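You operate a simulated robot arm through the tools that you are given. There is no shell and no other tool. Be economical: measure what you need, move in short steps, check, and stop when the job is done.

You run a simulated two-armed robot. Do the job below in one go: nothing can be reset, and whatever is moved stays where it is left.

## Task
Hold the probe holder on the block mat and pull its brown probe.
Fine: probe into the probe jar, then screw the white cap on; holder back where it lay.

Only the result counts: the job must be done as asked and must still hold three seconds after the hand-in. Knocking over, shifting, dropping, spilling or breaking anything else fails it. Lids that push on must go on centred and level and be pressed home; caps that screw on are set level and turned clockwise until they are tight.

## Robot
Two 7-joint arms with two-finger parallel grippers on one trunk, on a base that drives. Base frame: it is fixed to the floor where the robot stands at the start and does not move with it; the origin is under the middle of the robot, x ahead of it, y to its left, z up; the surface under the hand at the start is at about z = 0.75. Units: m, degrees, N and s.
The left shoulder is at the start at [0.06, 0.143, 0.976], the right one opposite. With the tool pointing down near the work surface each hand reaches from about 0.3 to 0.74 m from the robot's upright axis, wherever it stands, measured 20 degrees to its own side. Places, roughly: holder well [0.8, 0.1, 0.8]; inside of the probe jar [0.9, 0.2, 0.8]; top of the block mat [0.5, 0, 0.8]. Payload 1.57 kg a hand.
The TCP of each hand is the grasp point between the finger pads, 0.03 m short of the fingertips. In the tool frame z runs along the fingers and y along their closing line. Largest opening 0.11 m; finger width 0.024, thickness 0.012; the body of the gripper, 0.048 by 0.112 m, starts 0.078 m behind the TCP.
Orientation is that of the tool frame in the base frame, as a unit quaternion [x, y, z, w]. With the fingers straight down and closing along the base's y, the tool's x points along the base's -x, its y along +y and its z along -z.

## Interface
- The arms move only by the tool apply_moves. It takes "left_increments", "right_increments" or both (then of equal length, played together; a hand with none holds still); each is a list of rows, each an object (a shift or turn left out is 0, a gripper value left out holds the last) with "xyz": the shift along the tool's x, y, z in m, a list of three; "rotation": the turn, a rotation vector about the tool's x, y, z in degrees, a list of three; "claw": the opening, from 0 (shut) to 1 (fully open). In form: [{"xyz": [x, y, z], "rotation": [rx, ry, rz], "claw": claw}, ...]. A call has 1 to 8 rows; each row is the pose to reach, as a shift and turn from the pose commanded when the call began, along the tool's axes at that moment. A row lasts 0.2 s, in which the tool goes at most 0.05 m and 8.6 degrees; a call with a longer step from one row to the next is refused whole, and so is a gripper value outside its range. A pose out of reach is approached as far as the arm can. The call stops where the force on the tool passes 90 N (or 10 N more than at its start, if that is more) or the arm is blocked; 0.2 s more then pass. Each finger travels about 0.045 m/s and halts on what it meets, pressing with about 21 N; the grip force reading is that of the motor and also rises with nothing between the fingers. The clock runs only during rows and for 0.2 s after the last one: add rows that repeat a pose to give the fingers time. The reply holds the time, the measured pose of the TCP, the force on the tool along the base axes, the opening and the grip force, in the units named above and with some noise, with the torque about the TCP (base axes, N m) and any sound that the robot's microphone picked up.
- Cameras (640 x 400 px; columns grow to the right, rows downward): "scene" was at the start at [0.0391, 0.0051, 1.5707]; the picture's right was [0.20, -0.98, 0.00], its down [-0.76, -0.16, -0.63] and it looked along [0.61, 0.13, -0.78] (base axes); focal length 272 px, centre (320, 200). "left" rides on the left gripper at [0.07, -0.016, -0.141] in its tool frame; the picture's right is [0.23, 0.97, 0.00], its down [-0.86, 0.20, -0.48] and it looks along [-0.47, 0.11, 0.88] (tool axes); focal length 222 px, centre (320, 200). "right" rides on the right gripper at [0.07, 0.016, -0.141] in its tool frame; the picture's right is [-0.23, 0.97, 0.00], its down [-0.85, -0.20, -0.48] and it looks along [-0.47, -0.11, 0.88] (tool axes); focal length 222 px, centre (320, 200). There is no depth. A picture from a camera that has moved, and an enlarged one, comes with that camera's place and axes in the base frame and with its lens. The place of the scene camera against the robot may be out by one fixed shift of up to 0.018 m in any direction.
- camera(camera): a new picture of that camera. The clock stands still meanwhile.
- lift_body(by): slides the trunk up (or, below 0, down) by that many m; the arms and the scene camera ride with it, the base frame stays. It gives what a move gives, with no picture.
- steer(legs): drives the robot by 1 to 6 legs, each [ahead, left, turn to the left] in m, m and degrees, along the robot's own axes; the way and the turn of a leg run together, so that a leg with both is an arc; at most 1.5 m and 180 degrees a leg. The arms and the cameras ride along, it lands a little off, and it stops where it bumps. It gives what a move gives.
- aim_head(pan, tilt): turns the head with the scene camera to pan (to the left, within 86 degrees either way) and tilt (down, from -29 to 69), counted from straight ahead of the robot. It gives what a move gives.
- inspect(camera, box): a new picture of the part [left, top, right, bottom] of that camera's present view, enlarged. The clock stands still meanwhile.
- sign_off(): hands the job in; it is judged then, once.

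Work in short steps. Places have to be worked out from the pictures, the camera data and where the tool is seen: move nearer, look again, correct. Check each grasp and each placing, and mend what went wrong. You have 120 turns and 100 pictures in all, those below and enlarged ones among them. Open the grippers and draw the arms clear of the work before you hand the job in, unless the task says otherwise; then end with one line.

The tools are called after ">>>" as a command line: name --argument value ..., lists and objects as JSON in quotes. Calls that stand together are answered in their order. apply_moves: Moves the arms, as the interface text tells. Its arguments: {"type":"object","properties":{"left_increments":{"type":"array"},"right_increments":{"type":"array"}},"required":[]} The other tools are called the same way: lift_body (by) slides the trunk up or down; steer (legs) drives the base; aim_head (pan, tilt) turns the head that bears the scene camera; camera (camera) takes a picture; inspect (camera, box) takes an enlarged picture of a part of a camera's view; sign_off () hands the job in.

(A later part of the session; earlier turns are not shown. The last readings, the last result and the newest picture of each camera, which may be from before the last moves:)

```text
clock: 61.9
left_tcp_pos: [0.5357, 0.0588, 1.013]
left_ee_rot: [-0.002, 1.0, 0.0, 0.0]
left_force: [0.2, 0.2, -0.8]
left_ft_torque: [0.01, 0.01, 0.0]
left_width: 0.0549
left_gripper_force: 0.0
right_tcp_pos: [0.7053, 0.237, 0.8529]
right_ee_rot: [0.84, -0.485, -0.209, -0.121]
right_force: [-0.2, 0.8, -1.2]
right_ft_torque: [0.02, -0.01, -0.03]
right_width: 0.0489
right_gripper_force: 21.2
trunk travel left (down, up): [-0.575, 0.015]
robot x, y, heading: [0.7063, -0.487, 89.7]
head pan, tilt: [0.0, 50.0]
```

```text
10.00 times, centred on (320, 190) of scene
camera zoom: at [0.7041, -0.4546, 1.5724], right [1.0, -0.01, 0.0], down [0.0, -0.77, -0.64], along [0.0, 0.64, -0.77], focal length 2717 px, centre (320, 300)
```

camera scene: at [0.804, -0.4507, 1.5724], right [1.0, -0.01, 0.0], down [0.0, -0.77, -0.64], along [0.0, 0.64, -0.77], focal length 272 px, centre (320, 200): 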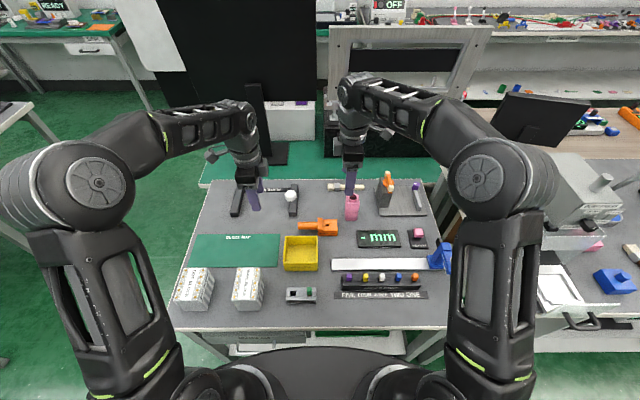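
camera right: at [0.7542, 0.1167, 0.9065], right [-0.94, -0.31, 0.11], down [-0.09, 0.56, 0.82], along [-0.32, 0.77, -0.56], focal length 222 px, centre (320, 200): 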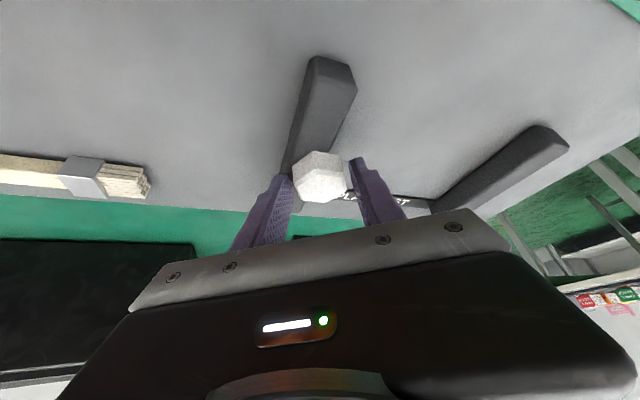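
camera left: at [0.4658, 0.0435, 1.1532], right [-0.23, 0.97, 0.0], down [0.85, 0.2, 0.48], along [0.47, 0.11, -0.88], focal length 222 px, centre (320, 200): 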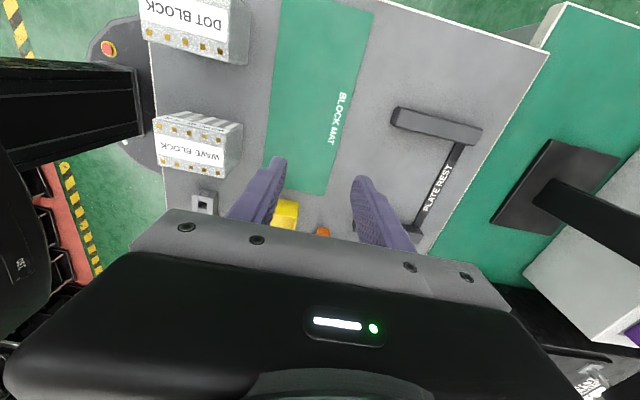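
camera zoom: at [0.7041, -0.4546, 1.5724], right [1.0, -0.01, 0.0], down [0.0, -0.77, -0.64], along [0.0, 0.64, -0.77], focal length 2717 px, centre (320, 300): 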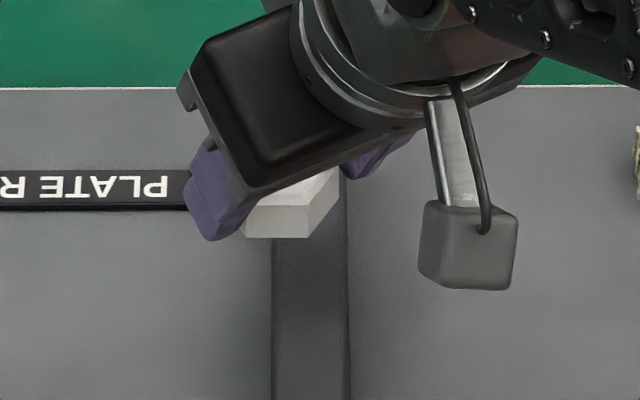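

The cap came up level (held at 0.049). Cap axis is ≈15 mm ahead of the TCP. I raise it and carry it above the jar.

>>> apply_moves --right_increments '[{"xyz": [-0.0211, 0, -0.0398]}, {"xyz": [-0.0422, 0, -0.0795]}, {"xyz": [-0.0161, -0.0272, -0.0934]}, {"xyz": [0.0101, -0.0543, -0.1073]}, {"xyz": [0.0362, -0.0815, -0.1212]}, {"xyz": [0.0623, -0.1087, -0.1351]}, {"xyz": [0.0885, -0.1358, -0.149]}, {"xyz": [0.1146, -0.163, -0.1629]}]'

>>> camera --camera "right"

>>> inspect --camera "scene" --box '[340, 150, 440, 220]'

```text
clock: 63.6
left_tcp_pos: [0.5364, 0.0577, 1.0132]
left_ee_rot: [-0.003, 1.0, 0.0, 0.0]
left_force: [0.5, 0.3, -0.6]
left_ft_torque: [-0.03, 0.0, 0.0]
left_width: 0.055
left_gripper_force: 0.0
right_tcp_pos: [0.9343, 0.1662, 0.9453]
right_ee_rot: [0.841, -0.485, -0.209, -0.121]
right_force: [-0.9, -0.3, -1.6]
right_ft_torque: [0.0, 0.05, 0.02]
right_width: 0.0487
right_gripper_force: 20.5
trunk travel left (down, up): [-0.575, 0.015]
robot x, y, heading: [0.7102, -0.4925, 89.4]
head pan, tilt: [0.0, 50.0]
```

```text
34 pictures are left
camera right: at [0.9839, 0.0457, 1.037], right [-0.94, -0.31, 0.11], down [-0.09, 0.56, 0.82], along [-0.32, 0.77, -0.56], focal length 222 px, centre (320, 200)
```

right: 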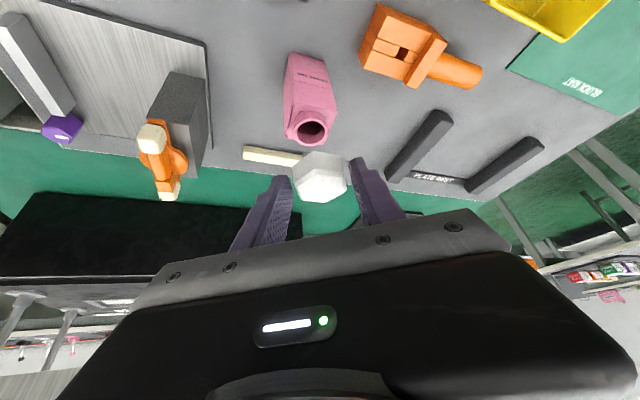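

```text
5.71 times, centred on (390, 185) of scene
camera zoom: at [0.7051, -0.4547, 1.5725], right [1.0, -0.01, 0.0], down [-0.01, -0.77, -0.64], along [0.0, 0.64, -0.77], focal length 1552 px, centre (-80, 286)
```

zoom: 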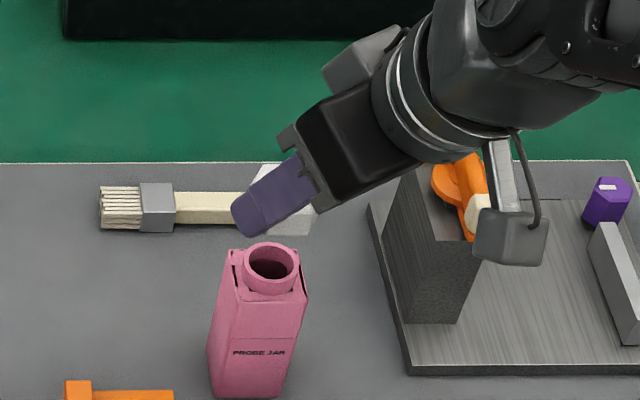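

Both views put cap axis [0.9265, 0.179] over the mouth [0.927, 0.178]. I lower to just above the rim and inspect.

>>> apply_moves --right_increments '[{"xyz": [0.0083, 0, 0.0141]}, {"xyz": [0.0158, 0, 0.0282]}, {"xyz": [0.0228, 0, 0.042]}]'

>>> inspect --camera "right" --box '[220, 80, 420, 220]'

>>> inspect --camera "scene" --box '[350, 170, 410, 210]'

```text
clock: 64.5
left_tcp_pos: [0.5369, 0.0582, 1.0138]
left_ee_rot: [-0.002, 1.0, 0.0, 0.0]
left_force: [0.4, 0.1, 0.3]
left_ft_torque: [0.02, -0.01, 0.0]
left_width: 0.0551
left_gripper_force: 0.1
right_tcp_pos: [0.9363, 0.1641, 0.8959]
right_ee_rot: [0.841, -0.485, -0.209, -0.121]
right_force: [-0.2, -0.3, -0.4]
right_ft_torque: [-0.02, 0.01, 0.0]
right_width: 0.049
right_gripper_force: 20.8
trunk travel left (down, up): [-0.575, 0.015]
robot x, y, heading: [0.7118, -0.4872, 89.6]
head pan, tilt: [0.0, 50.0]
```

```text
2.86 times, centred on (320, 150) of right
camera zoom: at [0.9839, 0.0439, 0.9886], right [-0.94, -0.31, 0.11], down [-0.09, 0.56, 0.82], along [-0.32, 0.77, -0.56], focal length 635 px, centre (320, 343)
```

zoom: 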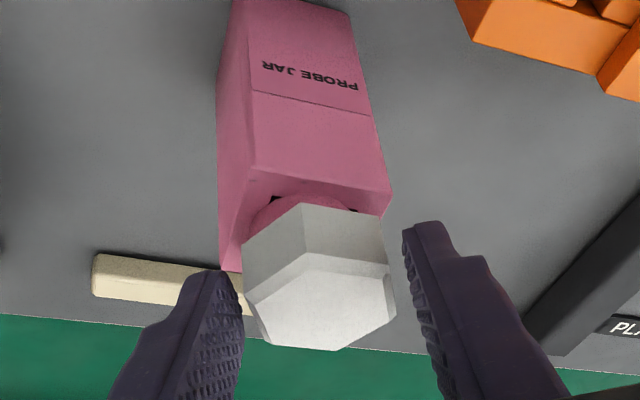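

```text
10.00 times, centred on (380, 190) of scene
camera zoom: at [0.7044, -0.454, 1.5724], right [1.0, -0.01, 0.0], down [0.0, -0.77, -0.64], along [0.0, 0.64, -0.77], focal length 2717 px, centre (-280, 300)
```

zoom: 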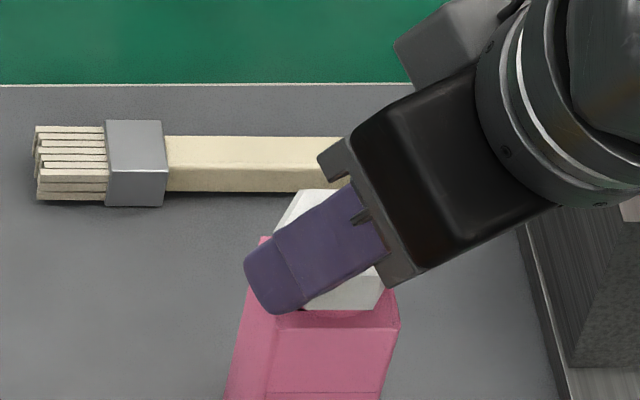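

Cap looks centred over the neck. I lower in 2 mm steps, watching force.

>>> apply_moves --right_increments '[{"xyz": [0.0009, 0, 0.0018]}, {"xyz": [0.0019, 0, 0.0035]}, {"xyz": [0.0028, 0, 0.0053]}]'

```text
clock: 65.2
left_tcp_pos: [0.5354, 0.0572, 1.0136]
left_ee_rot: [-0.003, 1.0, 0.001, 0.001]
left_force: [-1.2, 0.2, 0.8]
left_ft_torque: [0.0, -0.02, -0.01]
left_width: 0.0551
left_gripper_force: 0.1
right_tcp_pos: [0.9335, 0.1647, 0.8942]
right_ee_rot: [0.84, -0.485, -0.21, -0.124]
right_force: [0.3, -0.7, 20.4]
right_ft_torque: [0.58, 0.15, 0.04]
right_width: 0.0494
right_gripper_force: 20.7
trunk travel left (down, up): [-0.575, 0.015]
robot x, y, heading: [0.7098, -0.4909, 89.6]
head pan, tilt: [0.0, 50.0]
```

Contact at about z 0.895 with 20 N. I unload by 2 mm and inspect how the cap sits.

>>> apply_moves --right_increments '[{"xyz": [-0.0019, 0, -0.0037]}]'

>>> inspect --camera "right" --box '[260, 120, 380, 210]'

>>> inspect --camera "scene" --box '[360, 175, 400, 205]'

```text
clock: 65.7
left_tcp_pos: [0.5349, 0.0588, 1.0123]
left_ee_rot: [-0.003, 1.0, 0.0, 0.0]
left_force: [-0.5, -0.7, 0.5]
left_ft_torque: [0.01, 0.02, 0.0]
left_width: 0.0553
left_gripper_force: 0.1
right_tcp_pos: [0.9343, 0.1626, 0.8935]
right_ee_rot: [0.841, -0.485, -0.209, -0.121]
right_force: [0.1, 3.6, 10.5]
right_ft_torque: [0.43, 0.15, -0.03]
right_width: 0.0493
right_gripper_force: 21.1
trunk travel left (down, up): [-0.575, 0.015]
robot x, y, heading: [0.7069, -0.4877, 89.9]
head pan, tilt: [0.0, 50.0]
```

```text
4.44 times, centred on (320, 165) of right
camera zoom: at [0.9834, 0.0428, 0.986], right [-0.94, -0.31, 0.11], down [-0.09, 0.56, 0.82], along [-0.32, 0.77, -0.56], focal length 987 px, centre (320, 356)
```

zoom: 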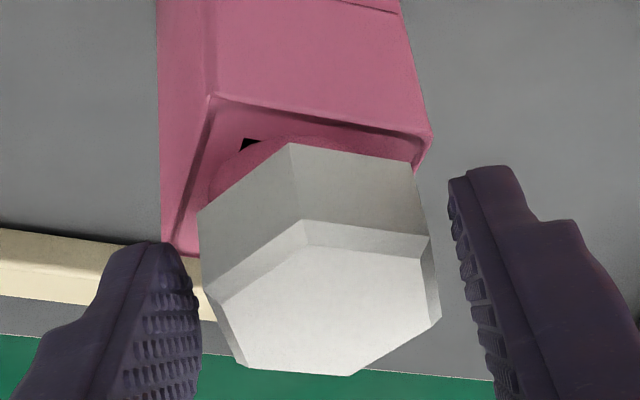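

```text
13.33 times, centred on (380, 190) of scene
camera zoom: at [0.7037, -0.4548, 1.5723], right [1.0, -0.01, 0.0], down [0.0, -0.77, -0.64], along [0.0, 0.64, -0.77], focal length 3622 px, centre (-480, 333)
```

zoom: 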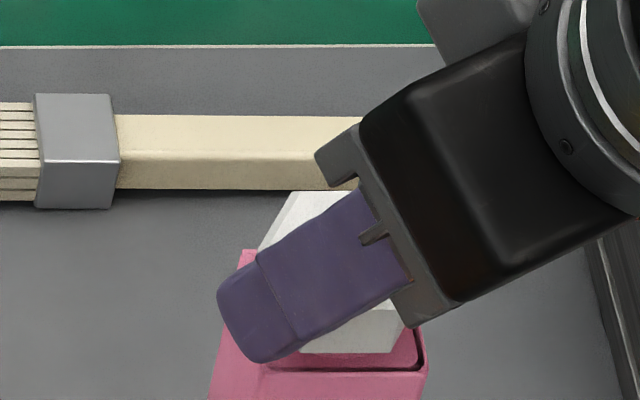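

I unload a bit more and release so the cap settles on the neck, then back off along the finger axis to look.

>>> apply_moves --right_increments '[{"xyz": [-0.0007, 0, -0.0013]}, {"claw": 0.5, "xyz": [-0.0007, 0, -0.0013]}, {"claw": 0.65, "xyz": [-0.0007, 0, -0.0013]}, {"xyz": [-0.0007, 0, -0.0013]}, {"xyz": [-0.0007, 0, -0.02]}, {"xyz": [-0.0007, 0, -0.06]}]'

>>> inspect --camera "right" --box '[260, 90, 380, 180]'

>>> inspect --camera "scene" --box '[350, 165, 410, 225]'

```text
clock: 67.0
left_tcp_pos: [0.5353, 0.0582, 1.0127]
left_ee_rot: [-0.003, 1.0, 0.0, 0.001]
left_force: [-1.0, 0.1, 0.1]
left_ft_torque: [0.02, 0.0, -0.01]
left_width: 0.0548
left_gripper_force: 0.0
right_tcp_pos: [0.9466, 0.1393, 0.9474]
right_ee_rot: [0.84, -0.485, -0.21, -0.121]
right_force: [-0.5, 0.3, 0.2]
right_ft_torque: [0.01, 0.01, -0.01]
right_width: 0.0715
right_gripper_force: 0.0
trunk travel left (down, up): [-0.575, 0.015]
robot x, y, heading: [0.7108, -0.4913, 89.5]
head pan, tilt: [0.0, 50.0]
```

```text
4.44 times, centred on (320, 135) of right
camera zoom: at [0.996, 0.019, 1.0398], right [-0.94, -0.31, 0.11], down [-0.09, 0.56, 0.82], along [-0.32, 0.77, -0.56], focal length 987 px, centre (320, 489)
```

zoom: 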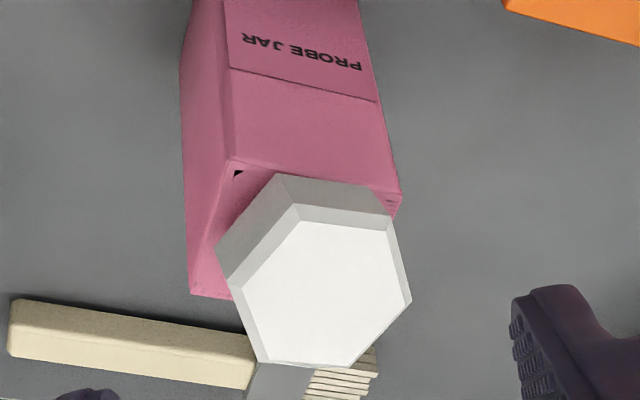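

```text
6.67 times, centred on (380, 195) of scene
camera zoom: at [0.704, -0.4556, 1.5724], right [1.0, -0.01, 0.0], down [0.0, -0.77, -0.64], along [0.0, 0.64, -0.77], focal length 1811 px, centre (-80, 233)
```

zoom: 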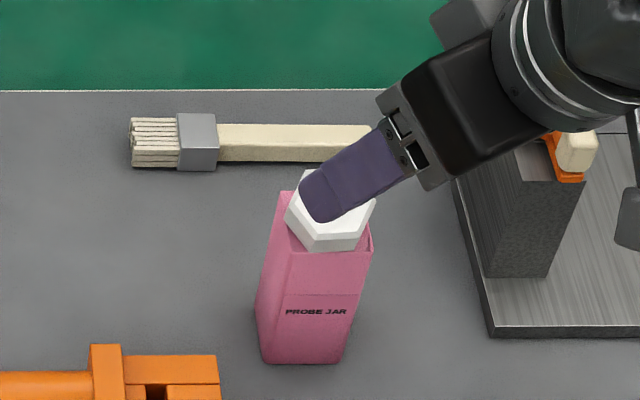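

The cap may be slightly tilted. I withdraw the right hand further to get an unobstructed view.

>>> apply_moves --right_increments '[{"xyz": [0.022, -0.006, -0.04]}, {"xyz": [0.0445, -0.013, -0.08]}]'

>>> inspect --camera "scene" --box '[355, 170, 405, 220]'

>>> inspect --camera "right" --box '[270, 90, 370, 160]'

```text
clock: 67.7
left_tcp_pos: [0.5361, 0.0585, 1.0129]
left_ee_rot: [-0.002, 1.0, 0.0, -0.001]
left_force: [-0.5, 0.2, 0.1]
left_ft_torque: [0.01, 0.01, 0.02]
left_width: 0.0549
left_gripper_force: 0.1
right_tcp_pos: [0.9984, 0.0796, 0.9965]
right_ee_rot: [0.841, -0.485, -0.209, -0.121]
right_force: [-0.5, 0.9, 0.6]
right_ft_torque: [0.0, -0.02, -0.01]
right_width: 0.0718
right_gripper_force: 0.0
trunk travel left (down, up): [-0.575, 0.015]
robot x, y, heading: [0.709, -0.49, 89.4]
head pan, tilt: [0.0, 50.0]
```

```text
8.00 times, centred on (380, 195) of scene
camera zoom: at [0.7042, -0.4547, 1.5724], right [1.0, -0.01, 0.0], down [0.0, -0.77, -0.64], along [0.0, 0.64, -0.77], focal length 2173 px, centre (-160, 240)
```

zoom: 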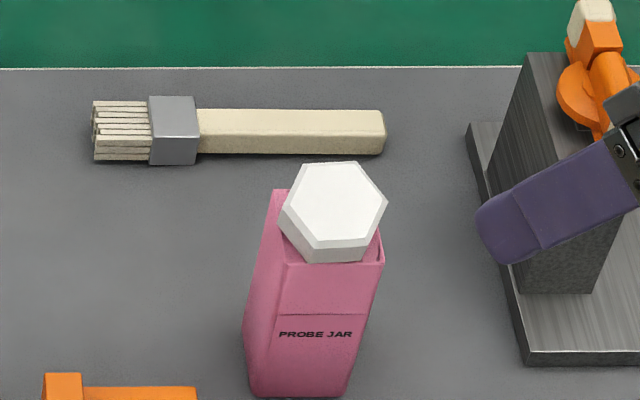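

```text
5.71 times, centred on (320, 125) of right
camera zoom: at [1.0464, -0.0399, 1.0889], right [-0.94, -0.31, 0.11], down [-0.09, 0.56, 0.82], along [-0.32, 0.77, -0.56], focal length 1269 px, centre (320, 629)
```

zoom: 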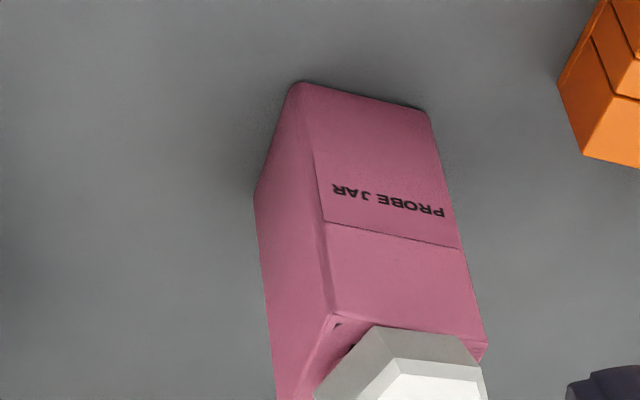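

The cap sits tilted (~11°, low toward the robot): it is ≈6 mm short in y of the neck. I regrasp it about 1 cm lower than before.

>>> apply_moves --right_increments '[{"xyz": [-0.0228, 0.0075, 0.04]}, {"xyz": [-0.0455, 0.015, 0.0799]}, {"xyz": [-0.0455, 0.015, 0.11]}, {"xyz": [-0.0403, 0.015, 0.1483]}, {"xyz": [-0.0403, 0.015, 0.1483], "claw": 0.45}, {"xyz": [-0.0403, 0.015, 0.1483], "claw": 0.2}, {"xyz": [-0.0403, 0.015, 0.1483], "claw": 0}, {"xyz": [-0.0403, 0.015, 0.1483]}]'

>>> inspect --camera "right" --box '[260, 120, 380, 210]'

```text
clock: 69.5
left_tcp_pos: [0.5368, 0.0592, 1.0133]
left_ee_rot: [-0.002, 1.0, 0.0, 0.0]
left_force: [0.3, -0.4, -0.5]
left_ft_torque: [0.0, 0.02, 0.01]
left_width: 0.055
left_gripper_force: 0.1
right_tcp_pos: [0.9311, 0.1624, 0.8837]
right_ee_rot: [0.84, -0.486, -0.209, -0.121]
right_force: [1.9, 1.3, 1.3]
right_ft_torque: [0.07, 0.03, -0.01]
right_width: 0.0502
right_gripper_force: 20.7
trunk travel left (down, up): [-0.575, 0.015]
robot x, y, heading: [0.7101, -0.4955, 89.7]
head pan, tilt: [0.0, 50.0]
```

```text
4.44 times, centred on (320, 165) of right
camera zoom: at [0.9807, 0.0427, 0.9763], right [-0.94, -0.31, 0.11], down [-0.09, 0.56, 0.82], along [-0.32, 0.77, -0.56], focal length 987 px, centre (320, 356)
```

zoom: 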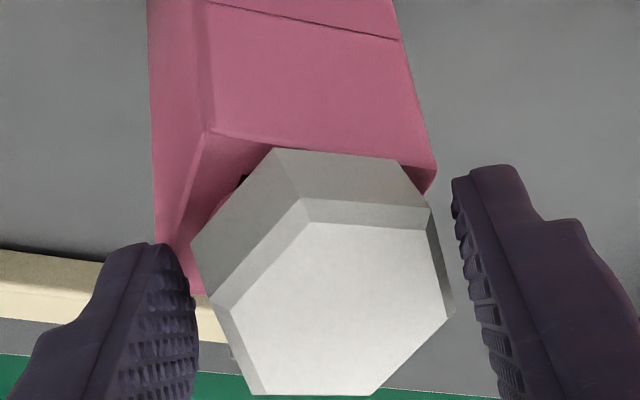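

Regripped with the cap tilted ~15° about the closing axis. I lift it 2.8 cm, rotate the tool +15° to level it, and shift forward 8 mm.

>>> apply_moves --right_increments '[{"xyz": [-0.0047, 0, -0.0088]}, {"xyz": [-0.0094, 0, -0.0177]}, {"xyz": [-0.0131, 0, -0.0247], "rotation": [0, 7.5, 0]}, {"xyz": [-0.0192, -0.004, -0.0214], "rotation": [0, 15, 0]}]'

>>> inspect --camera "scene" --box '[350, 155, 410, 215]'

>>> inspect --camera "right" --box '[240, 100, 400, 220]'

```text
clock: 70.5
left_tcp_pos: [0.5373, 0.0599, 1.0124]
left_ee_rot: [-0.003, 1.0, -0.001, 0.0]
left_force: [0.3, 0.5, -0.8]
left_ft_torque: [-0.01, -0.01, 0.01]
left_width: 0.0549
left_gripper_force: 0.0
right_tcp_pos: [0.9318, 0.1702, 0.9124]
right_ee_rot: [0.861, -0.496, -0.097, -0.055]
right_force: [-0.5, 0.4, 0.1]
right_ft_torque: [-0.04, 0.01, 0.02]
right_width: 0.0503
right_gripper_force: 21.3
trunk travel left (down, up): [-0.575, 0.015]
robot x, y, heading: [0.7095, -0.4903, 89.6]
head pan, tilt: [0.0, 50.0]
```

```text
6.67 times, centred on (380, 185) of scene
camera zoom: at [0.7039, -0.4533, 1.5724], right [1.0, -0.01, 0.0], down [0.0, -0.77, -0.64], along [0.0, 0.64, -0.77], focal length 1811 px, centre (-80, 300)
```

zoom: 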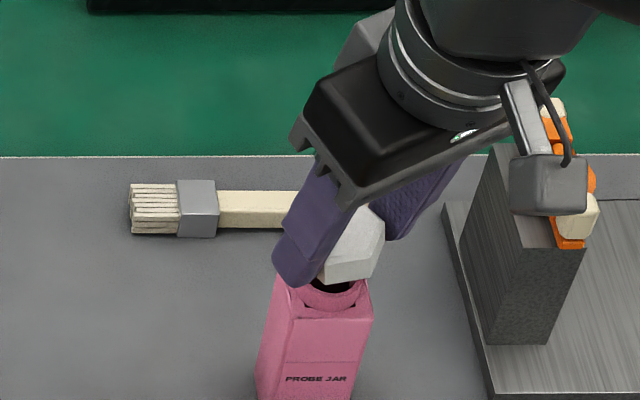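

```text
3.33 times, centred on (320, 160) of right
camera zoom: at [0.9671, 0.0763, 1.0344], right [-0.95, -0.29, 0.05], down [-0.19, 0.73, 0.66], along [-0.23, 0.62, -0.75], focal length 740 px, centre (320, 333)
```

zoom: 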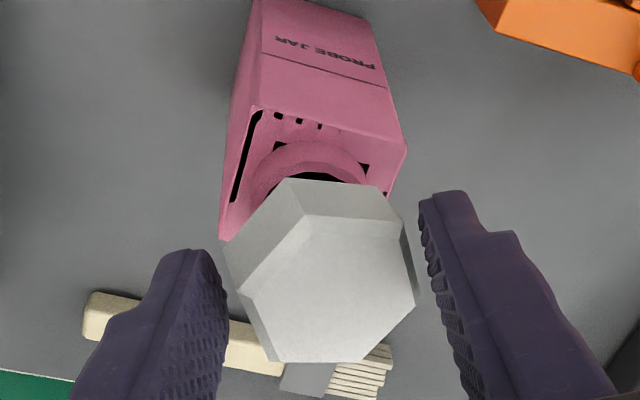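

Cap looks level and projects over the neck correctly. I lower to near contact.

>>> apply_moves --right_increments '[{"xyz": [0.0014, 0, 0.006]}, {"xyz": [0.0027, 0, 0.0117]}, {"xyz": [0.0034, 0, 0.0146]}, {"xyz": [0.0038, 0, 0.0166]}]'

```text
clock: 71.5
left_tcp_pos: [0.5363, 0.0592, 1.0138]
left_ee_rot: [-0.003, 1.0, -0.001, 0.0]
left_force: [0.1, -0.9, -1.3]
left_ft_torque: [-0.01, 0.0, 0.0]
left_width: 0.0549
left_gripper_force: 0.0
right_tcp_pos: [0.9315, 0.1714, 0.8947]
right_ee_rot: [0.86, -0.497, -0.098, -0.056]
right_force: [-1.3, -0.7, -0.3]
right_ft_torque: [-0.02, 0.02, -0.03]
right_width: 0.0504
right_gripper_force: 20.8
trunk travel left (down, up): [-0.575, 0.015]
robot x, y, heading: [0.7086, -0.4907, 89.6]
head pan, tilt: [0.0, 50.0]
```

No contact yet at z 0.895; continuing in 1.5 mm steps.

>>> apply_moves --right_increments '[{"xyz": [0.0003, 0, 0.0015]}, {"xyz": [0.0007, 0, 0.003]}, {"xyz": [0.001, 0, 0.0045]}]'

```text
clock: 72.2
left_tcp_pos: [0.5357, 0.0587, 1.0127]
left_ee_rot: [-0.003, 1.0, 0.001, 0.0]
left_force: [0.6, -0.1, -0.2]
left_ft_torque: [0.01, -0.02, 0.01]
left_width: 0.0549
left_gripper_force: 0.0
right_tcp_pos: [0.9308, 0.1712, 0.8903]
right_ee_rot: [0.86, -0.497, -0.098, -0.057]
right_force: [-1.2, -0.3, 1.6]
right_ft_torque: [0.04, 0.03, 0.02]
right_width: 0.0503
right_gripper_force: 20.8
trunk travel left (down, up): [-0.575, 0.015]
robot x, y, heading: [0.7119, -0.489, 89.5]
head pan, tilt: [0.0, 50.0]
```

>>> apply_moves --right_increments '[{"xyz": [0.0003, 0, 0.0015]}, {"xyz": [0.0007, 0, 0.003]}]'

>>> inspect --camera "scene" --box '[355, 170, 405, 220]'

```text
clock: 72.8
left_tcp_pos: [0.5361, 0.0587, 1.0126]
left_ee_rot: [-0.003, 1.0, 0.0, 0.0]
left_force: [0.2, 0.6, 0.2]
left_ft_torque: [-0.04, 0.01, 0.01]
left_width: 0.0549
left_gripper_force: 0.0
right_tcp_pos: [0.9327, 0.1716, 0.887]
right_ee_rot: [0.861, -0.497, -0.096, -0.055]
right_force: [-0.3, -0.3, 0.8]
right_ft_torque: [-0.04, 0.03, 0.0]
right_width: 0.0504
right_gripper_force: 21.2
trunk travel left (down, up): [-0.575, 0.015]
robot x, y, heading: [0.7084, -0.4868, 89.5]
head pan, tilt: [0.0, 50.0]
```

```text
8.00 times, centred on (380, 195) of scene
camera zoom: at [0.7043, -0.4537, 1.5723], right [1.0, -0.01, 0.0], down [0.0, -0.77, -0.64], along [0.0, 0.64, -0.77], focal length 2173 px, centre (-160, 240)
```

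zoom: 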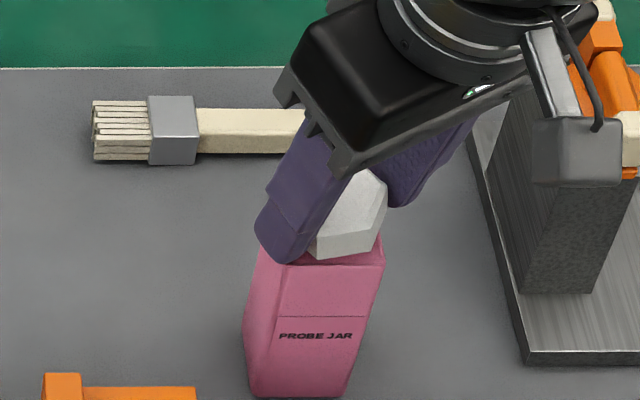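

Still no contact: the cap is sliding over the neck. I continue down in small steps.

>>> apply_moves --right_increments '[{"xyz": [0.0003, 0, 0.0015]}, {"xyz": [0.0007, 0, 0.003]}]'

>>> apply_moves --right_increments '[{"xyz": [0.0003, 0, 0.0015]}, {"xyz": [0.0007, 0, 0.003]}]'

```text
clock: 73.5
left_tcp_pos: [0.5359, 0.0589, 1.0128]
left_ee_rot: [-0.003, 1.0, 0.0, 0.001]
left_force: [0.3, -0.9, 0.3]
left_ft_torque: [0.0, 0.0, 0.01]
left_width: 0.0551
left_gripper_force: 0.1
right_tcp_pos: [0.9326, 0.1718, 0.8848]
right_ee_rot: [0.861, -0.497, -0.097, -0.056]
right_force: [-0.1, 0.4, -1.0]
right_ft_torque: [-0.01, 0.0, 0.0]
right_width: 0.0501
right_gripper_force: 21.0
trunk travel left (down, up): [-0.575, 0.015]
robot x, y, heading: [0.708, -0.4913, 89.6]
head pan, tilt: [0.0, 50.0]
```

```text
clock: 74.0
left_tcp_pos: [0.5351, 0.0578, 1.014]
left_ee_rot: [-0.003, 1.0, 0.0, 0.0]
left_force: [0.6, -0.5, -0.1]
left_ft_torque: [0.04, -0.01, 0.02]
left_width: 0.0548
left_gripper_force: 0.0
right_tcp_pos: [0.9323, 0.1733, 0.8844]
right_ee_rot: [0.861, -0.496, -0.099, -0.058]
right_force: [0.0, 1.1, 10.9]
right_ft_torque: [0.0, 0.22, 0.0]
right_width: 0.0503
right_gripper_force: 20.6
trunk travel left (down, up): [-0.575, 0.015]
robot x, y, heading: [0.7104, -0.4899, 89.6]
head pan, tilt: [0.0, 50.0]
```

Contact 10 mm deeper than before: the cap is over the neck, touching on the −x side. I release to let it settle level and back off to view.

>>> apply_moves --right_increments '[{"xyz": [-0.0005, 0, -0.002]}, {"xyz": [-0.0005, 0, -0.002], "claw": 0.5}, {"xyz": [-0.0005, 0, -0.002], "claw": 0.65}, {"xyz": [-0.0005, 0, -0.002]}, {"xyz": [-0.0005, 0, -0.03]}, {"xyz": [0.02, 0, -0.07]}, {"xyz": [0.05, 0, -0.1]}]'

>>> inspect --camera "scene" --box '[355, 170, 405, 220]'

```text
clock: 75.7
left_tcp_pos: [0.5359, 0.0561, 1.0136]
left_ee_rot: [-0.002, 1.0, 0.0, 0.0]
left_force: [-0.4, 0.5, 0.2]
left_ft_torque: [-0.02, -0.03, 0.03]
left_width: 0.0549
left_gripper_force: 0.1
right_tcp_pos: [0.9683, 0.1095, 0.9685]
right_ee_rot: [0.861, -0.496, -0.097, -0.056]
right_force: [0.5, -0.1, 0.0]
right_ft_torque: [0.01, 0.02, -0.03]
right_width: 0.0716
right_gripper_force: 0.1
trunk travel left (down, up): [-0.575, 0.015]
robot x, y, heading: [0.7097, -0.4913, 89.7]
head pan, tilt: [0.0, 50.0]
```

```text
8.00 times, centred on (380, 195) of scene
camera zoom: at [0.7044, -0.4554, 1.5724], right [1.0, -0.01, 0.0], down [0.0, -0.77, -0.64], along [0.0, 0.64, -0.77], focal length 2173 px, centre (-160, 240)
```

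zoom: 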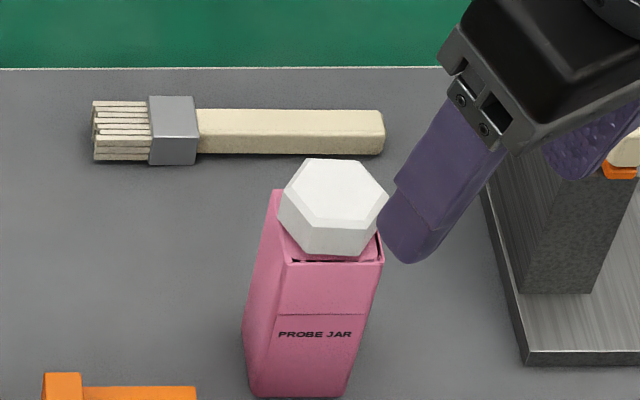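

The cap now sits on the neck roughly level. Before turning it, the left hand should hold the jar: I tilt it 55° to point toward +x and bring it to a standoff on the jar's −x side.

>>> apply_moves --left_increments '[{"xyz": [-0.03, 0.012, 0], "rotation": [0, -7, 0], "claw": 0.68}, {"xyz": [-0.06, 0.025, 0.005], "rotation": [0, -14, 0]}, {"xyz": [-0.09, 0.04, 0.015], "rotation": [0, -21, 0]}, {"xyz": [-0.12, 0.055, 0.03], "rotation": [0, -28, 0]}, {"xyz": [-0.15, 0.07, 0.045], "rotation": [0, -35, 0]}, {"xyz": [-0.18, 0.085, 0.06], "rotation": [0, -42, 0]}, {"xyz": [-0.21, 0.1, 0.075], "rotation": [0, -49, 0]}, {"xyz": [-0.24, 0.12, 0.085], "rotation": [0, -55, 0]}]'

>>> camera --camera "scene"

```text
clock: 77.5
left_tcp_pos: [0.7763, 0.1807, 0.9288]
left_ee_rot: [-0.003, 0.887, 0.002, 0.462]
left_force: [0.6, 0.3, 0.8]
left_ft_torque: [-0.01, 0.0, -0.01]
left_width: 0.075
left_gripper_force: 0.1
right_tcp_pos: [0.969, 0.1107, 0.9668]
right_ee_rot: [0.861, -0.497, -0.097, -0.056]
right_force: [0.5, 0.0, 0.6]
right_ft_torque: [0.05, 0.02, 0.0]
right_width: 0.0715
right_gripper_force: 0.0
trunk travel left (down, up): [-0.575, 0.015]
robot x, y, heading: [0.7067, -0.4901, 89.9]
head pan, tilt: [0.0, 50.0]
```

```text
19 pictures are left
camera scene: at [0.7048, -0.4534, 1.5724], right [1.0, -0.01, 0.0], down [0.0, -0.77, -0.64], along [0.0, 0.64, -0.77], focal length 272 px, centre (320, 200)
```

scene: 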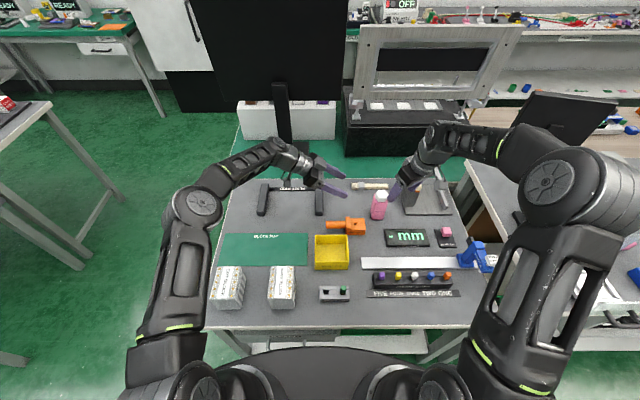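

I move to 9 cm short of the jar along the finger axis and check with the left wrist camera.

>>> apply_moves --left_increments '[{"xyz": [0.007, -0.001, 0.035]}, {"xyz": [0.014, -0.002, 0.07]}, {"xyz": [0.0201, -0.0027, 0.1057]}]'

>>> camera --camera "left"

```text
clock: 78.2
left_tcp_pos: [0.8507, 0.1752, 0.851]
left_ee_rot: [-0.002, 0.887, 0.002, 0.462]
left_force: [0.9, 0.9, -0.3]
left_ft_torque: [-0.05, -0.02, 0.02]
left_width: 0.0749
left_gripper_force: 0.0
right_tcp_pos: [0.9693, 0.1103, 0.9663]
right_ee_rot: [0.86, -0.497, -0.097, -0.056]
right_force: [0.6, -0.1, -0.2]
right_ft_torque: [0.0, 0.03, -0.01]
right_width: 0.0714
right_gripper_force: 0.1
trunk travel left (down, up): [-0.575, 0.015]
robot x, y, heading: [0.7112, -0.4905, 89.5]
head pan, tilt: [0.0, 50.0]
```

```text
18 pictures are left
camera left: at [0.6948, 0.1607, 0.874], right [-0.14, 0.97, -0.19], down [0.1, 0.2, 0.97], along [0.99, 0.11, -0.12], focal length 222 px, centre (320, 200)
```

left: 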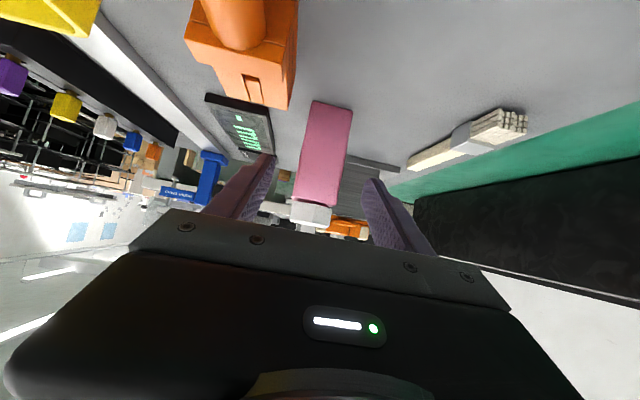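

Jar centre reads y≈0.18. This view also shows the cap from the side; I zoom in to check levelness.

>>> inspect --camera "left" --box '[270, 170, 350, 240]'

```text
5.71 times, centred on (310, 205) of left
camera zoom: at [0.6948, 0.1607, 0.874], right [-0.14, 0.97, -0.19], down [0.1, 0.2, 0.97], along [0.99, 0.11, -0.12], focal length 1269 px, centre (377, 171)
```

zoom: 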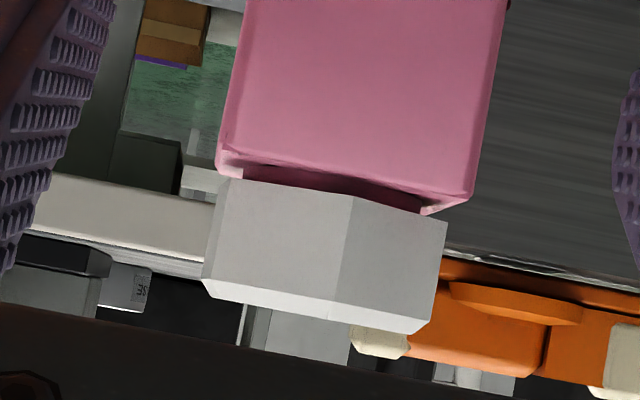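

The cap sits centred and practically level on the neck. I advance the left fingers around the jar body and close.

>>> apply_moves --left_increments '[{"xyz": [0, 0.0048, 0.03]}, {"xyz": [-0.001, 0.0048, 0.06]}, {"xyz": [-0.001, 0.0048, 0.088]}, {"xyz": [-0.001, 0.0048, 0.088], "claw": 0.5}, {"xyz": [-0.001, 0.0048, 0.088], "claw": 0.42}, {"xyz": [-0.001, 0.0048, 0.088], "claw": 0.35}, {"xyz": [-0.001, 0.0048, 0.088], "claw": 0.0}, {"xyz": [-0.001, 0.0048, 0.088]}]'

>>> inspect --camera "scene" --box '[330, 150, 430, 220]'

```text
clock: 80.0
left_tcp_pos: [0.9114, 0.1579, 0.8096]
left_ee_rot: [-0.002, 0.887, 0.0, 0.462]
left_force: [-0.2, -0.3, -0.3]
left_ft_torque: [-0.02, 0.02, 0.01]
left_width: 0.0445
left_gripper_force: 21.1
left hand out of reach, approached as far as the arm can: row 1, 2, 3, 4, 5, 6, 7, 8
right_tcp_pos: [0.9691, 0.1105, 0.9675]
right_ee_rot: [0.86, -0.497, -0.097, -0.056]
right_force: [0.0, 1.2, -0.3]
right_ft_torque: [0.0, -0.01, 0.0]
right_width: 0.0714
right_gripper_force: 0.1
trunk travel left (down, up): [-0.575, 0.015]
robot x, y, heading: [0.7091, -0.4895, 89.4]
head pan, tilt: [0.0, 50.0]
```

```text
5.71 times, centred on (380, 185) of scene
camera zoom: at [0.7042, -0.4541, 1.5724], right [1.0, -0.01, 0.0], down [0.0, -0.77, -0.64], along [0.0, 0.64, -0.77], focal length 1552 px, centre (-23, 286)
```

zoom: 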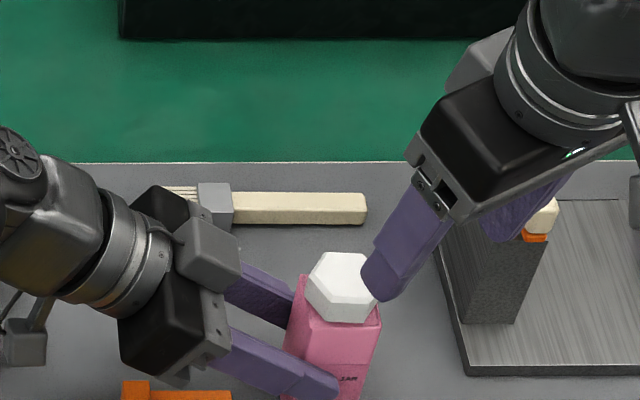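

The left arm ran out of reach in y and dragged the jar ~2 cm toward the robot as it closed. The jar is still upright with the cap on; I release, back out, raise the right hand, and reposition the base 0.1 to the right so I can restore it.

>>> apply_moves --left_increments '[{"claw": 0.55}, {"claw": 0.68}, {"claw": 0.68}, {"xyz": [0, 0, -0.03]}, {"xyz": [0, 0, -0.07]}, {"xyz": [0, 0, -0.11]}]' --right_increments '[{"xyz": [-0.004, 0, -0.02]}, {"xyz": [-0.009, 0, -0.04]}, {"xyz": [-0.0135, 0, -0.0585]}, {"xyz": [-0.0135, 0, -0.0585]}, {"xyz": [-0.0135, 0, -0.0585]}, {"xyz": [-0.0135, 0, -0.0585]}]'

>>> steer --legs '[[0, -0.1, 0]]'

>>> inspect --camera "scene" --box '[270, 150, 390, 225]'

```text
clock: 81.5
left_tcp_pos: [0.8178, 0.1578, 0.8714]
left_ee_rot: [-0.002, 0.887, 0.0, 0.462]
left_force: [-0.5, -0.5, 0.3]
left_ft_torque: [0.01, 0.02, -0.01]
left_width: 0.0748
left_gripper_force: 0.1
right_tcp_pos: [0.9671, 0.1101, 1.0279]
right_ee_rot: [0.86, -0.498, -0.098, -0.058]
right_force: [-0.5, -0.5, -0.8]
right_ft_torque: [-0.02, 0.01, 0.01]
right_width: 0.0718
right_gripper_force: 0.2
trunk travel left (down, up): [-0.575, 0.015]
robot x, y, heading: [0.711, -0.4966, 89.4]
head pan, tilt: [0.0, 50.0]
```

```text
clock: 82.6
left_tcp_pos: [0.9187, 0.1584, 0.8723]
left_ee_rot: [-0.003, 0.887, 0.002, 0.462]
left_force: [0.5, 0.0, 0.7]
left_ft_torque: [0.02, 0.01, -0.01]
left_width: 0.075
left_gripper_force: 0.0
right_tcp_pos: [1.0677, 0.1108, 1.0267]
right_ee_rot: [0.86, -0.497, -0.098, -0.057]
right_force: [1.1, -0.7, 0.4]
right_ft_torque: [0.01, 0.06, 0.0]
right_width: 0.0715
right_gripper_force: 0.1
trunk travel left (down, up): [-0.575, 0.015]
robot x, y, heading: [0.8105, -0.4928, 89.6]
head pan, tilt: [0.0, 50.0]
```

```text
5.33 times, centred on (330, 188) of scene
camera zoom: at [0.8053, -0.4548, 1.5724], right [1.0, -0.01, 0.0], down [-0.01, -0.77, -0.64], along [0.0, 0.64, -0.77], focal length 1449 px, centre (267, 267)
```

zoom: 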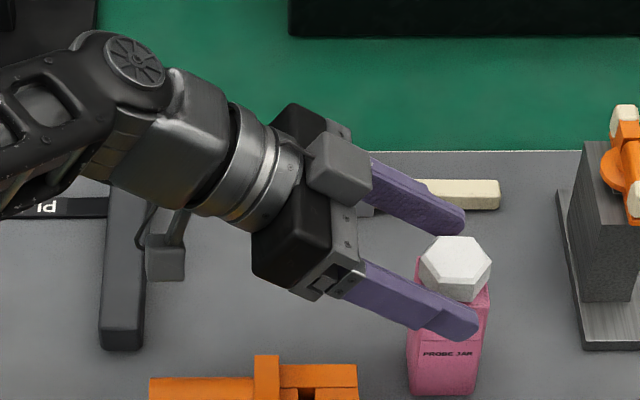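

The left fingers ended up straddling the cap without touching it. I lower straight down around the jar body and close gently at the jar's present place.

>>> apply_moves --left_increments '[{"xyz": [0.016, 0, 0.012]}, {"xyz": [0.032, 0, 0.0245]}, {"xyz": [0.0474, 0, 0.0369]}, {"xyz": [0.0474, 0, 0.0369], "claw": 0.5}, {"xyz": [0.0474, 0, 0.0369], "claw": 0.42}, {"xyz": [0.0474, 0, 0.0369], "claw": 0.0}, {"xyz": [0.0474, 0, 0.0369]}]'

```text
clock: 84.2
left_tcp_pos: [0.9202, 0.1579, 0.8106]
left_ee_rot: [-0.003, 0.887, 0.002, 0.462]
left_force: [0.3, -0.1, 0.6]
left_ft_torque: [0.03, 0.02, 0.02]
left_width: 0.0446
left_gripper_force: 21.1
right_tcp_pos: [1.0664, 0.1103, 1.0272]
right_ee_rot: [0.86, -0.497, -0.097, -0.057]
right_force: [0.3, 0.4, 0.3]
right_ft_torque: [0.01, -0.02, -0.01]
right_width: 0.0714
right_gripper_force: 0.0
trunk travel left (down, up): [-0.575, 0.015]
robot x, y, heading: [0.8075, -0.4935, 89.5]
head pan, tilt: [0.0, 50.0]
```

Gripped without side force. I slide the jar back: +20 mm in y, −4 mm in x.

>>> apply_moves --left_increments '[{"xyz": [0.0006, 0.005, -0.0008]}, {"xyz": [0.0012, 0.01, -0.0016]}, {"xyz": [0.0018, 0.015, -0.0025]}, {"xyz": [0.0023, 0.0205, -0.0033]}, {"xyz": [0.0023, 0.0205, -0.0033]}]'

>>> inspect --camera "scene" --box '[270, 150, 390, 225]'

```text
clock: 85.4
left_tcp_pos: [0.917, 0.1785, 0.8135]
left_ee_rot: [-0.002, 0.887, 0.001, 0.462]
left_force: [-0.3, -1.0, -1.8]
left_ft_torque: [0.02, 0.03, 0.03]
left_width: 0.0445
left_gripper_force: 21.3
right_tcp_pos: [1.0665, 0.1096, 1.0271]
right_ee_rot: [0.861, -0.497, -0.097, -0.056]
right_force: [-0.2, -0.2, -0.4]
right_ft_torque: [0.0, 0.0, -0.01]
right_width: 0.0714
right_gripper_force: 0.1
trunk travel left (down, up): [-0.575, 0.015]
robot x, y, heading: [0.8067, -0.4918, 89.6]
head pan, tilt: [0.0, 50.0]
```

```text
5.33 times, centred on (330, 188) of scene
camera zoom: at [0.8035, -0.4547, 1.5724], right [1.0, -0.01, 0.0], down [0.0, -0.77, -0.64], along [0.0, 0.64, -0.77], focal length 1449 px, centre (267, 267)
```

zoom: 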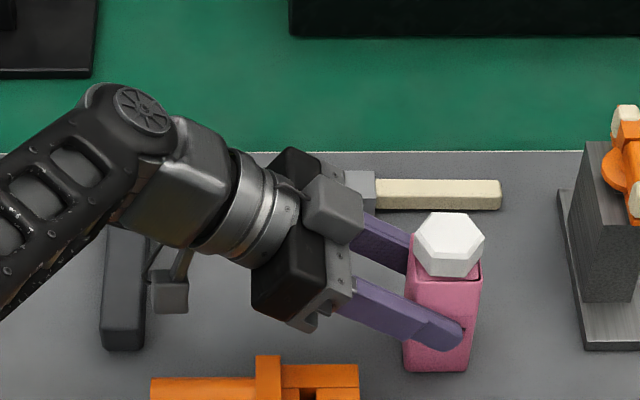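

The jar is back at its place (y≈0.1785). I lower the left hand 2 mm to be sure the jar stands on the table, and bring the right hand upright above the cap.

>>> apply_moves --left_increments '[{"xyz": [0.0008, 0, 0.0006]}, {"xyz": [0.0016, 0, 0.0012]}, {"xyz": [0.002, 0, 0.0014]}, {"xyz": [0.002, 0, 0.0014]}]' --right_increments '[{"xyz": [-0.0278, 0.0217, 0.0236], "rotation": [0, 3.25, 0]}, {"xyz": [-0.0556, 0.0433, 0.0472], "rotation": [0, 6.5, 0]}, {"xyz": [-0.0835, 0.065, 0.0709], "rotation": [0, 9.75, 0]}, {"xyz": [-0.1113, 0.0867, 0.0945], "rotation": [0, 13, 0]}]'

>>> apply_moves --right_increments '[{"rotation": [0, 0, -7.5]}, {"rotation": [0, 0, -15]}, {"rotation": [0, 0, -22.5]}, {"rotation": [0, 0, -30]}, {"rotation": [0, 0, -37.5]}, {"rotation": [0, 0, -45]}]'

>>> camera --camera "right"

```text
clock: 86.4
left_tcp_pos: [0.9176, 0.1786, 0.8126]
left_ee_rot: [-0.001, 0.887, 0.002, 0.462]
left_force: [0.7, 3.8, 9.2]
left_ft_torque: [0.07, 0.02, -0.03]
left_width: 0.0448
left_gripper_force: 20.9
right_tcp_pos: [0.9261, 0.178, 0.9595]
right_ee_rot: [0.866, -0.5, 0.001, 0.0]
right_force: [-0.1, 0.1, 1.3]
right_ft_torque: [0.04, -0.04, 0.01]
right_width: 0.0713
right_gripper_force: 0.0
trunk travel left (down, up): [-0.575, 0.015]
robot x, y, heading: [0.8061, -0.4906, 89.5]
head pan, tilt: [0.0, 50.0]
```

```text
clock: 87.8
left_tcp_pos: [0.9174, 0.1776, 0.8115]
left_ee_rot: [-0.002, 0.887, 0.002, 0.462]
left_force: [1.6, 7.6, 16.1]
left_ft_torque: [0.16, -0.06, 0.05]
left_width: 0.0451
left_gripper_force: 21.4
right_tcp_pos: [0.9265, 0.179, 0.9604]
right_ee_rot: [0.991, -0.13, 0.001, 0.0]
right_force: [0.3, 0.4, -0.1]
right_ft_torque: [-0.01, 0.0, 0.01]
right_width: 0.0717
right_gripper_force: 0.1
trunk travel left (down, up): [-0.575, 0.015]
robot x, y, heading: [0.8099, -0.4899, 89.9]
head pan, tilt: [0.0, 50.0]
```

```text
13 pictures are left
camera right: at [0.9889, 0.1439, 1.1022], right [-0.47, -0.88, 0.0], down [-0.78, 0.41, 0.48], along [-0.42, 0.22, -0.88], focal length 222 px, centre (320, 200)
```

right: 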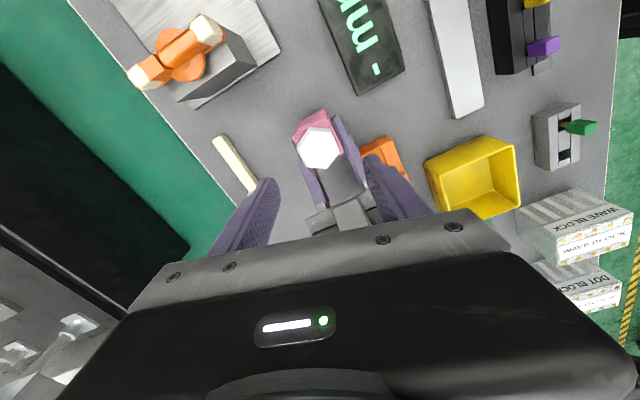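

Cap top centre reads [0.930, 0.177]. I descend with the small correction to z≈0.878 and close on the cap (yaw −75°).

>>> apply_moves --right_increments '[{"xyz": [0.0032, 0, 0.035]}, {"xyz": [0.0032, 0, 0.065]}, {"xyz": [0.0032, 0, 0.082]}, {"xyz": [0.0032, 0, 0.082], "claw": 0.45}, {"xyz": [0.0032, 0, 0.082], "claw": 0.3}, {"xyz": [0.0032, 0, 0.082], "claw": 0}, {"xyz": [0.0032, 0, 0.082]}]'

>>> inspect --camera "scene" --box '[300, 150, 390, 220]'

```text
clock: 89.4
left_tcp_pos: [0.917, 0.1759, 0.8115]
left_ee_rot: [-0.003, 0.887, 0.002, 0.462]
left_force: [-0.4, 3.8, 11.7]
left_ft_torque: [0.05, -0.01, -0.36]
left_width: 0.0446
left_gripper_force: 20.9
right_tcp_pos: [0.9293, 0.1775, 0.879]
right_ee_rot: [0.992, -0.129, 0.0, 0.001]
right_force: [-0.2, -2.6, 0.4]
right_ft_torque: [-0.1, 0.02, 0.45]
right_width: 0.0523
right_gripper_force: 20.9
trunk travel left (down, up): [-0.575, 0.015]
robot x, y, heading: [0.8094, -0.4899, 89.4]
head pan, tilt: [0.0, 50.0]
```

```text
5.71 times, centred on (345, 185) of scene
camera zoom: at [0.8032, -0.456, 1.5724], right [1.0, -0.01, 0.0], down [0.0, -0.77, -0.64], along [0.0, 0.64, -0.77], focal length 1552 px, centre (177, 286)
```

zoom: 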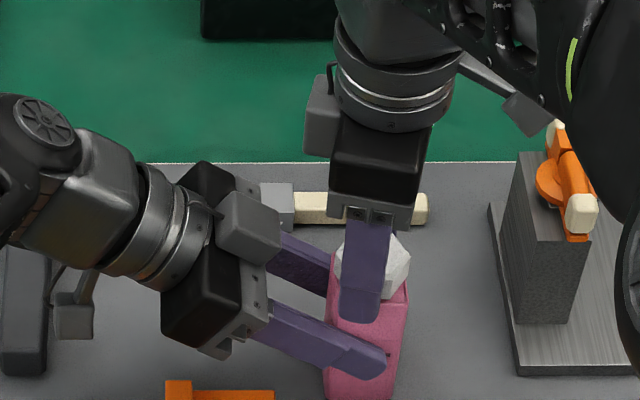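

Gripped. The squeeze already puts a clockwise torque on the cap. I turn clockwise (+ about tool z), 40° first.

>>> apply_moves --right_increments '[{"rotation": [0, 0, 8]}, {"rotation": [0, 0, 16]}, {"rotation": [0, 0, 24]}, {"rotation": [0, 0, 32]}, {"rotation": [0, 0, 40]}]'

```text
clock: 90.6
left_tcp_pos: [0.917, 0.1776, 0.811]
left_ee_rot: [-0.003, 0.887, 0.002, 0.461]
left_force: [3.1, 11.3, -3.8]
left_ft_torque: [-0.68, 0.25, -0.54]
left_width: 0.062
left_gripper_force: 20.8
right_tcp_pos: [0.9298, 0.1767, 0.8786]
right_ee_rot: [0.887, -0.462, 0.0, 0.001]
right_force: [-5.1, -12.7, 6.7]
right_ft_torque: [-0.25, 0.24, 0.78]
right_width: 0.0547
right_gripper_force: 20.7
trunk travel left (down, up): [-0.575, 0.015]
robot x, y, heading: [0.8072, -0.4937, 89.6]
head pan, tilt: [0.0, 50.0]
```

The jar turned with the cap inside the left grip (width 0.062). I rotate back 40° to restore the jar's orientation.

>>> apply_moves --right_increments '[{"rotation": [0, 0, -8]}, {"rotation": [0, 0, -16]}, {"rotation": [0, 0, -24]}, {"rotation": [0, 0, -32]}, {"rotation": [0, 0, -40]}]'

>>> inspect --camera "scene" --box '[300, 150, 390, 220]'

```text
clock: 91.8
left_tcp_pos: [0.9144, 0.1783, 0.8099]
left_ee_rot: [-0.003, 0.887, 0.003, 0.461]
left_force: [-21.8, 0.1, 3.5]
left_ft_torque: [0.15, -0.68, 0.07]
left_width: 0.0477
left_gripper_force: 20.9
right_tcp_pos: [0.935, 0.1788, 0.879]
right_ee_rot: [0.991, -0.131, 0.005, -0.001]
right_force: [20.5, 2.3, -0.1]
right_ft_torque: [-0.04, -0.64, -0.13]
right_width: 0.0489
right_gripper_force: 20.6
trunk travel left (down, up): [-0.575, 0.015]
robot x, y, heading: [0.8116, -0.4912, 89.8]
head pan, tilt: [0.0, 50.0]
```

```text
5.71 times, centred on (345, 185) of scene
camera zoom: at [0.8033, -0.4549, 1.5725], right [1.0, -0.01, 0.0], down [0.0, -0.77, -0.64], along [0.0, 0.64, -0.77], focal length 1552 px, centre (177, 286)
```

zoom: 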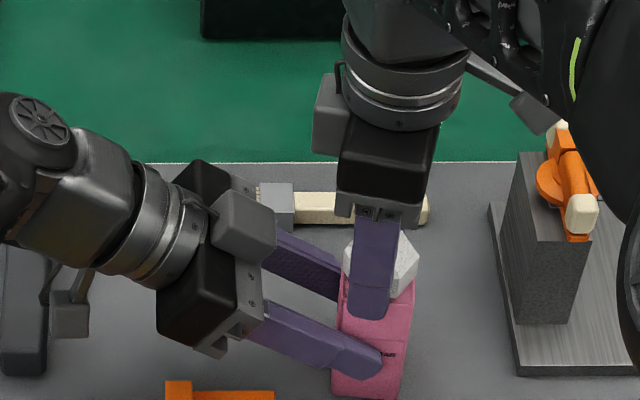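

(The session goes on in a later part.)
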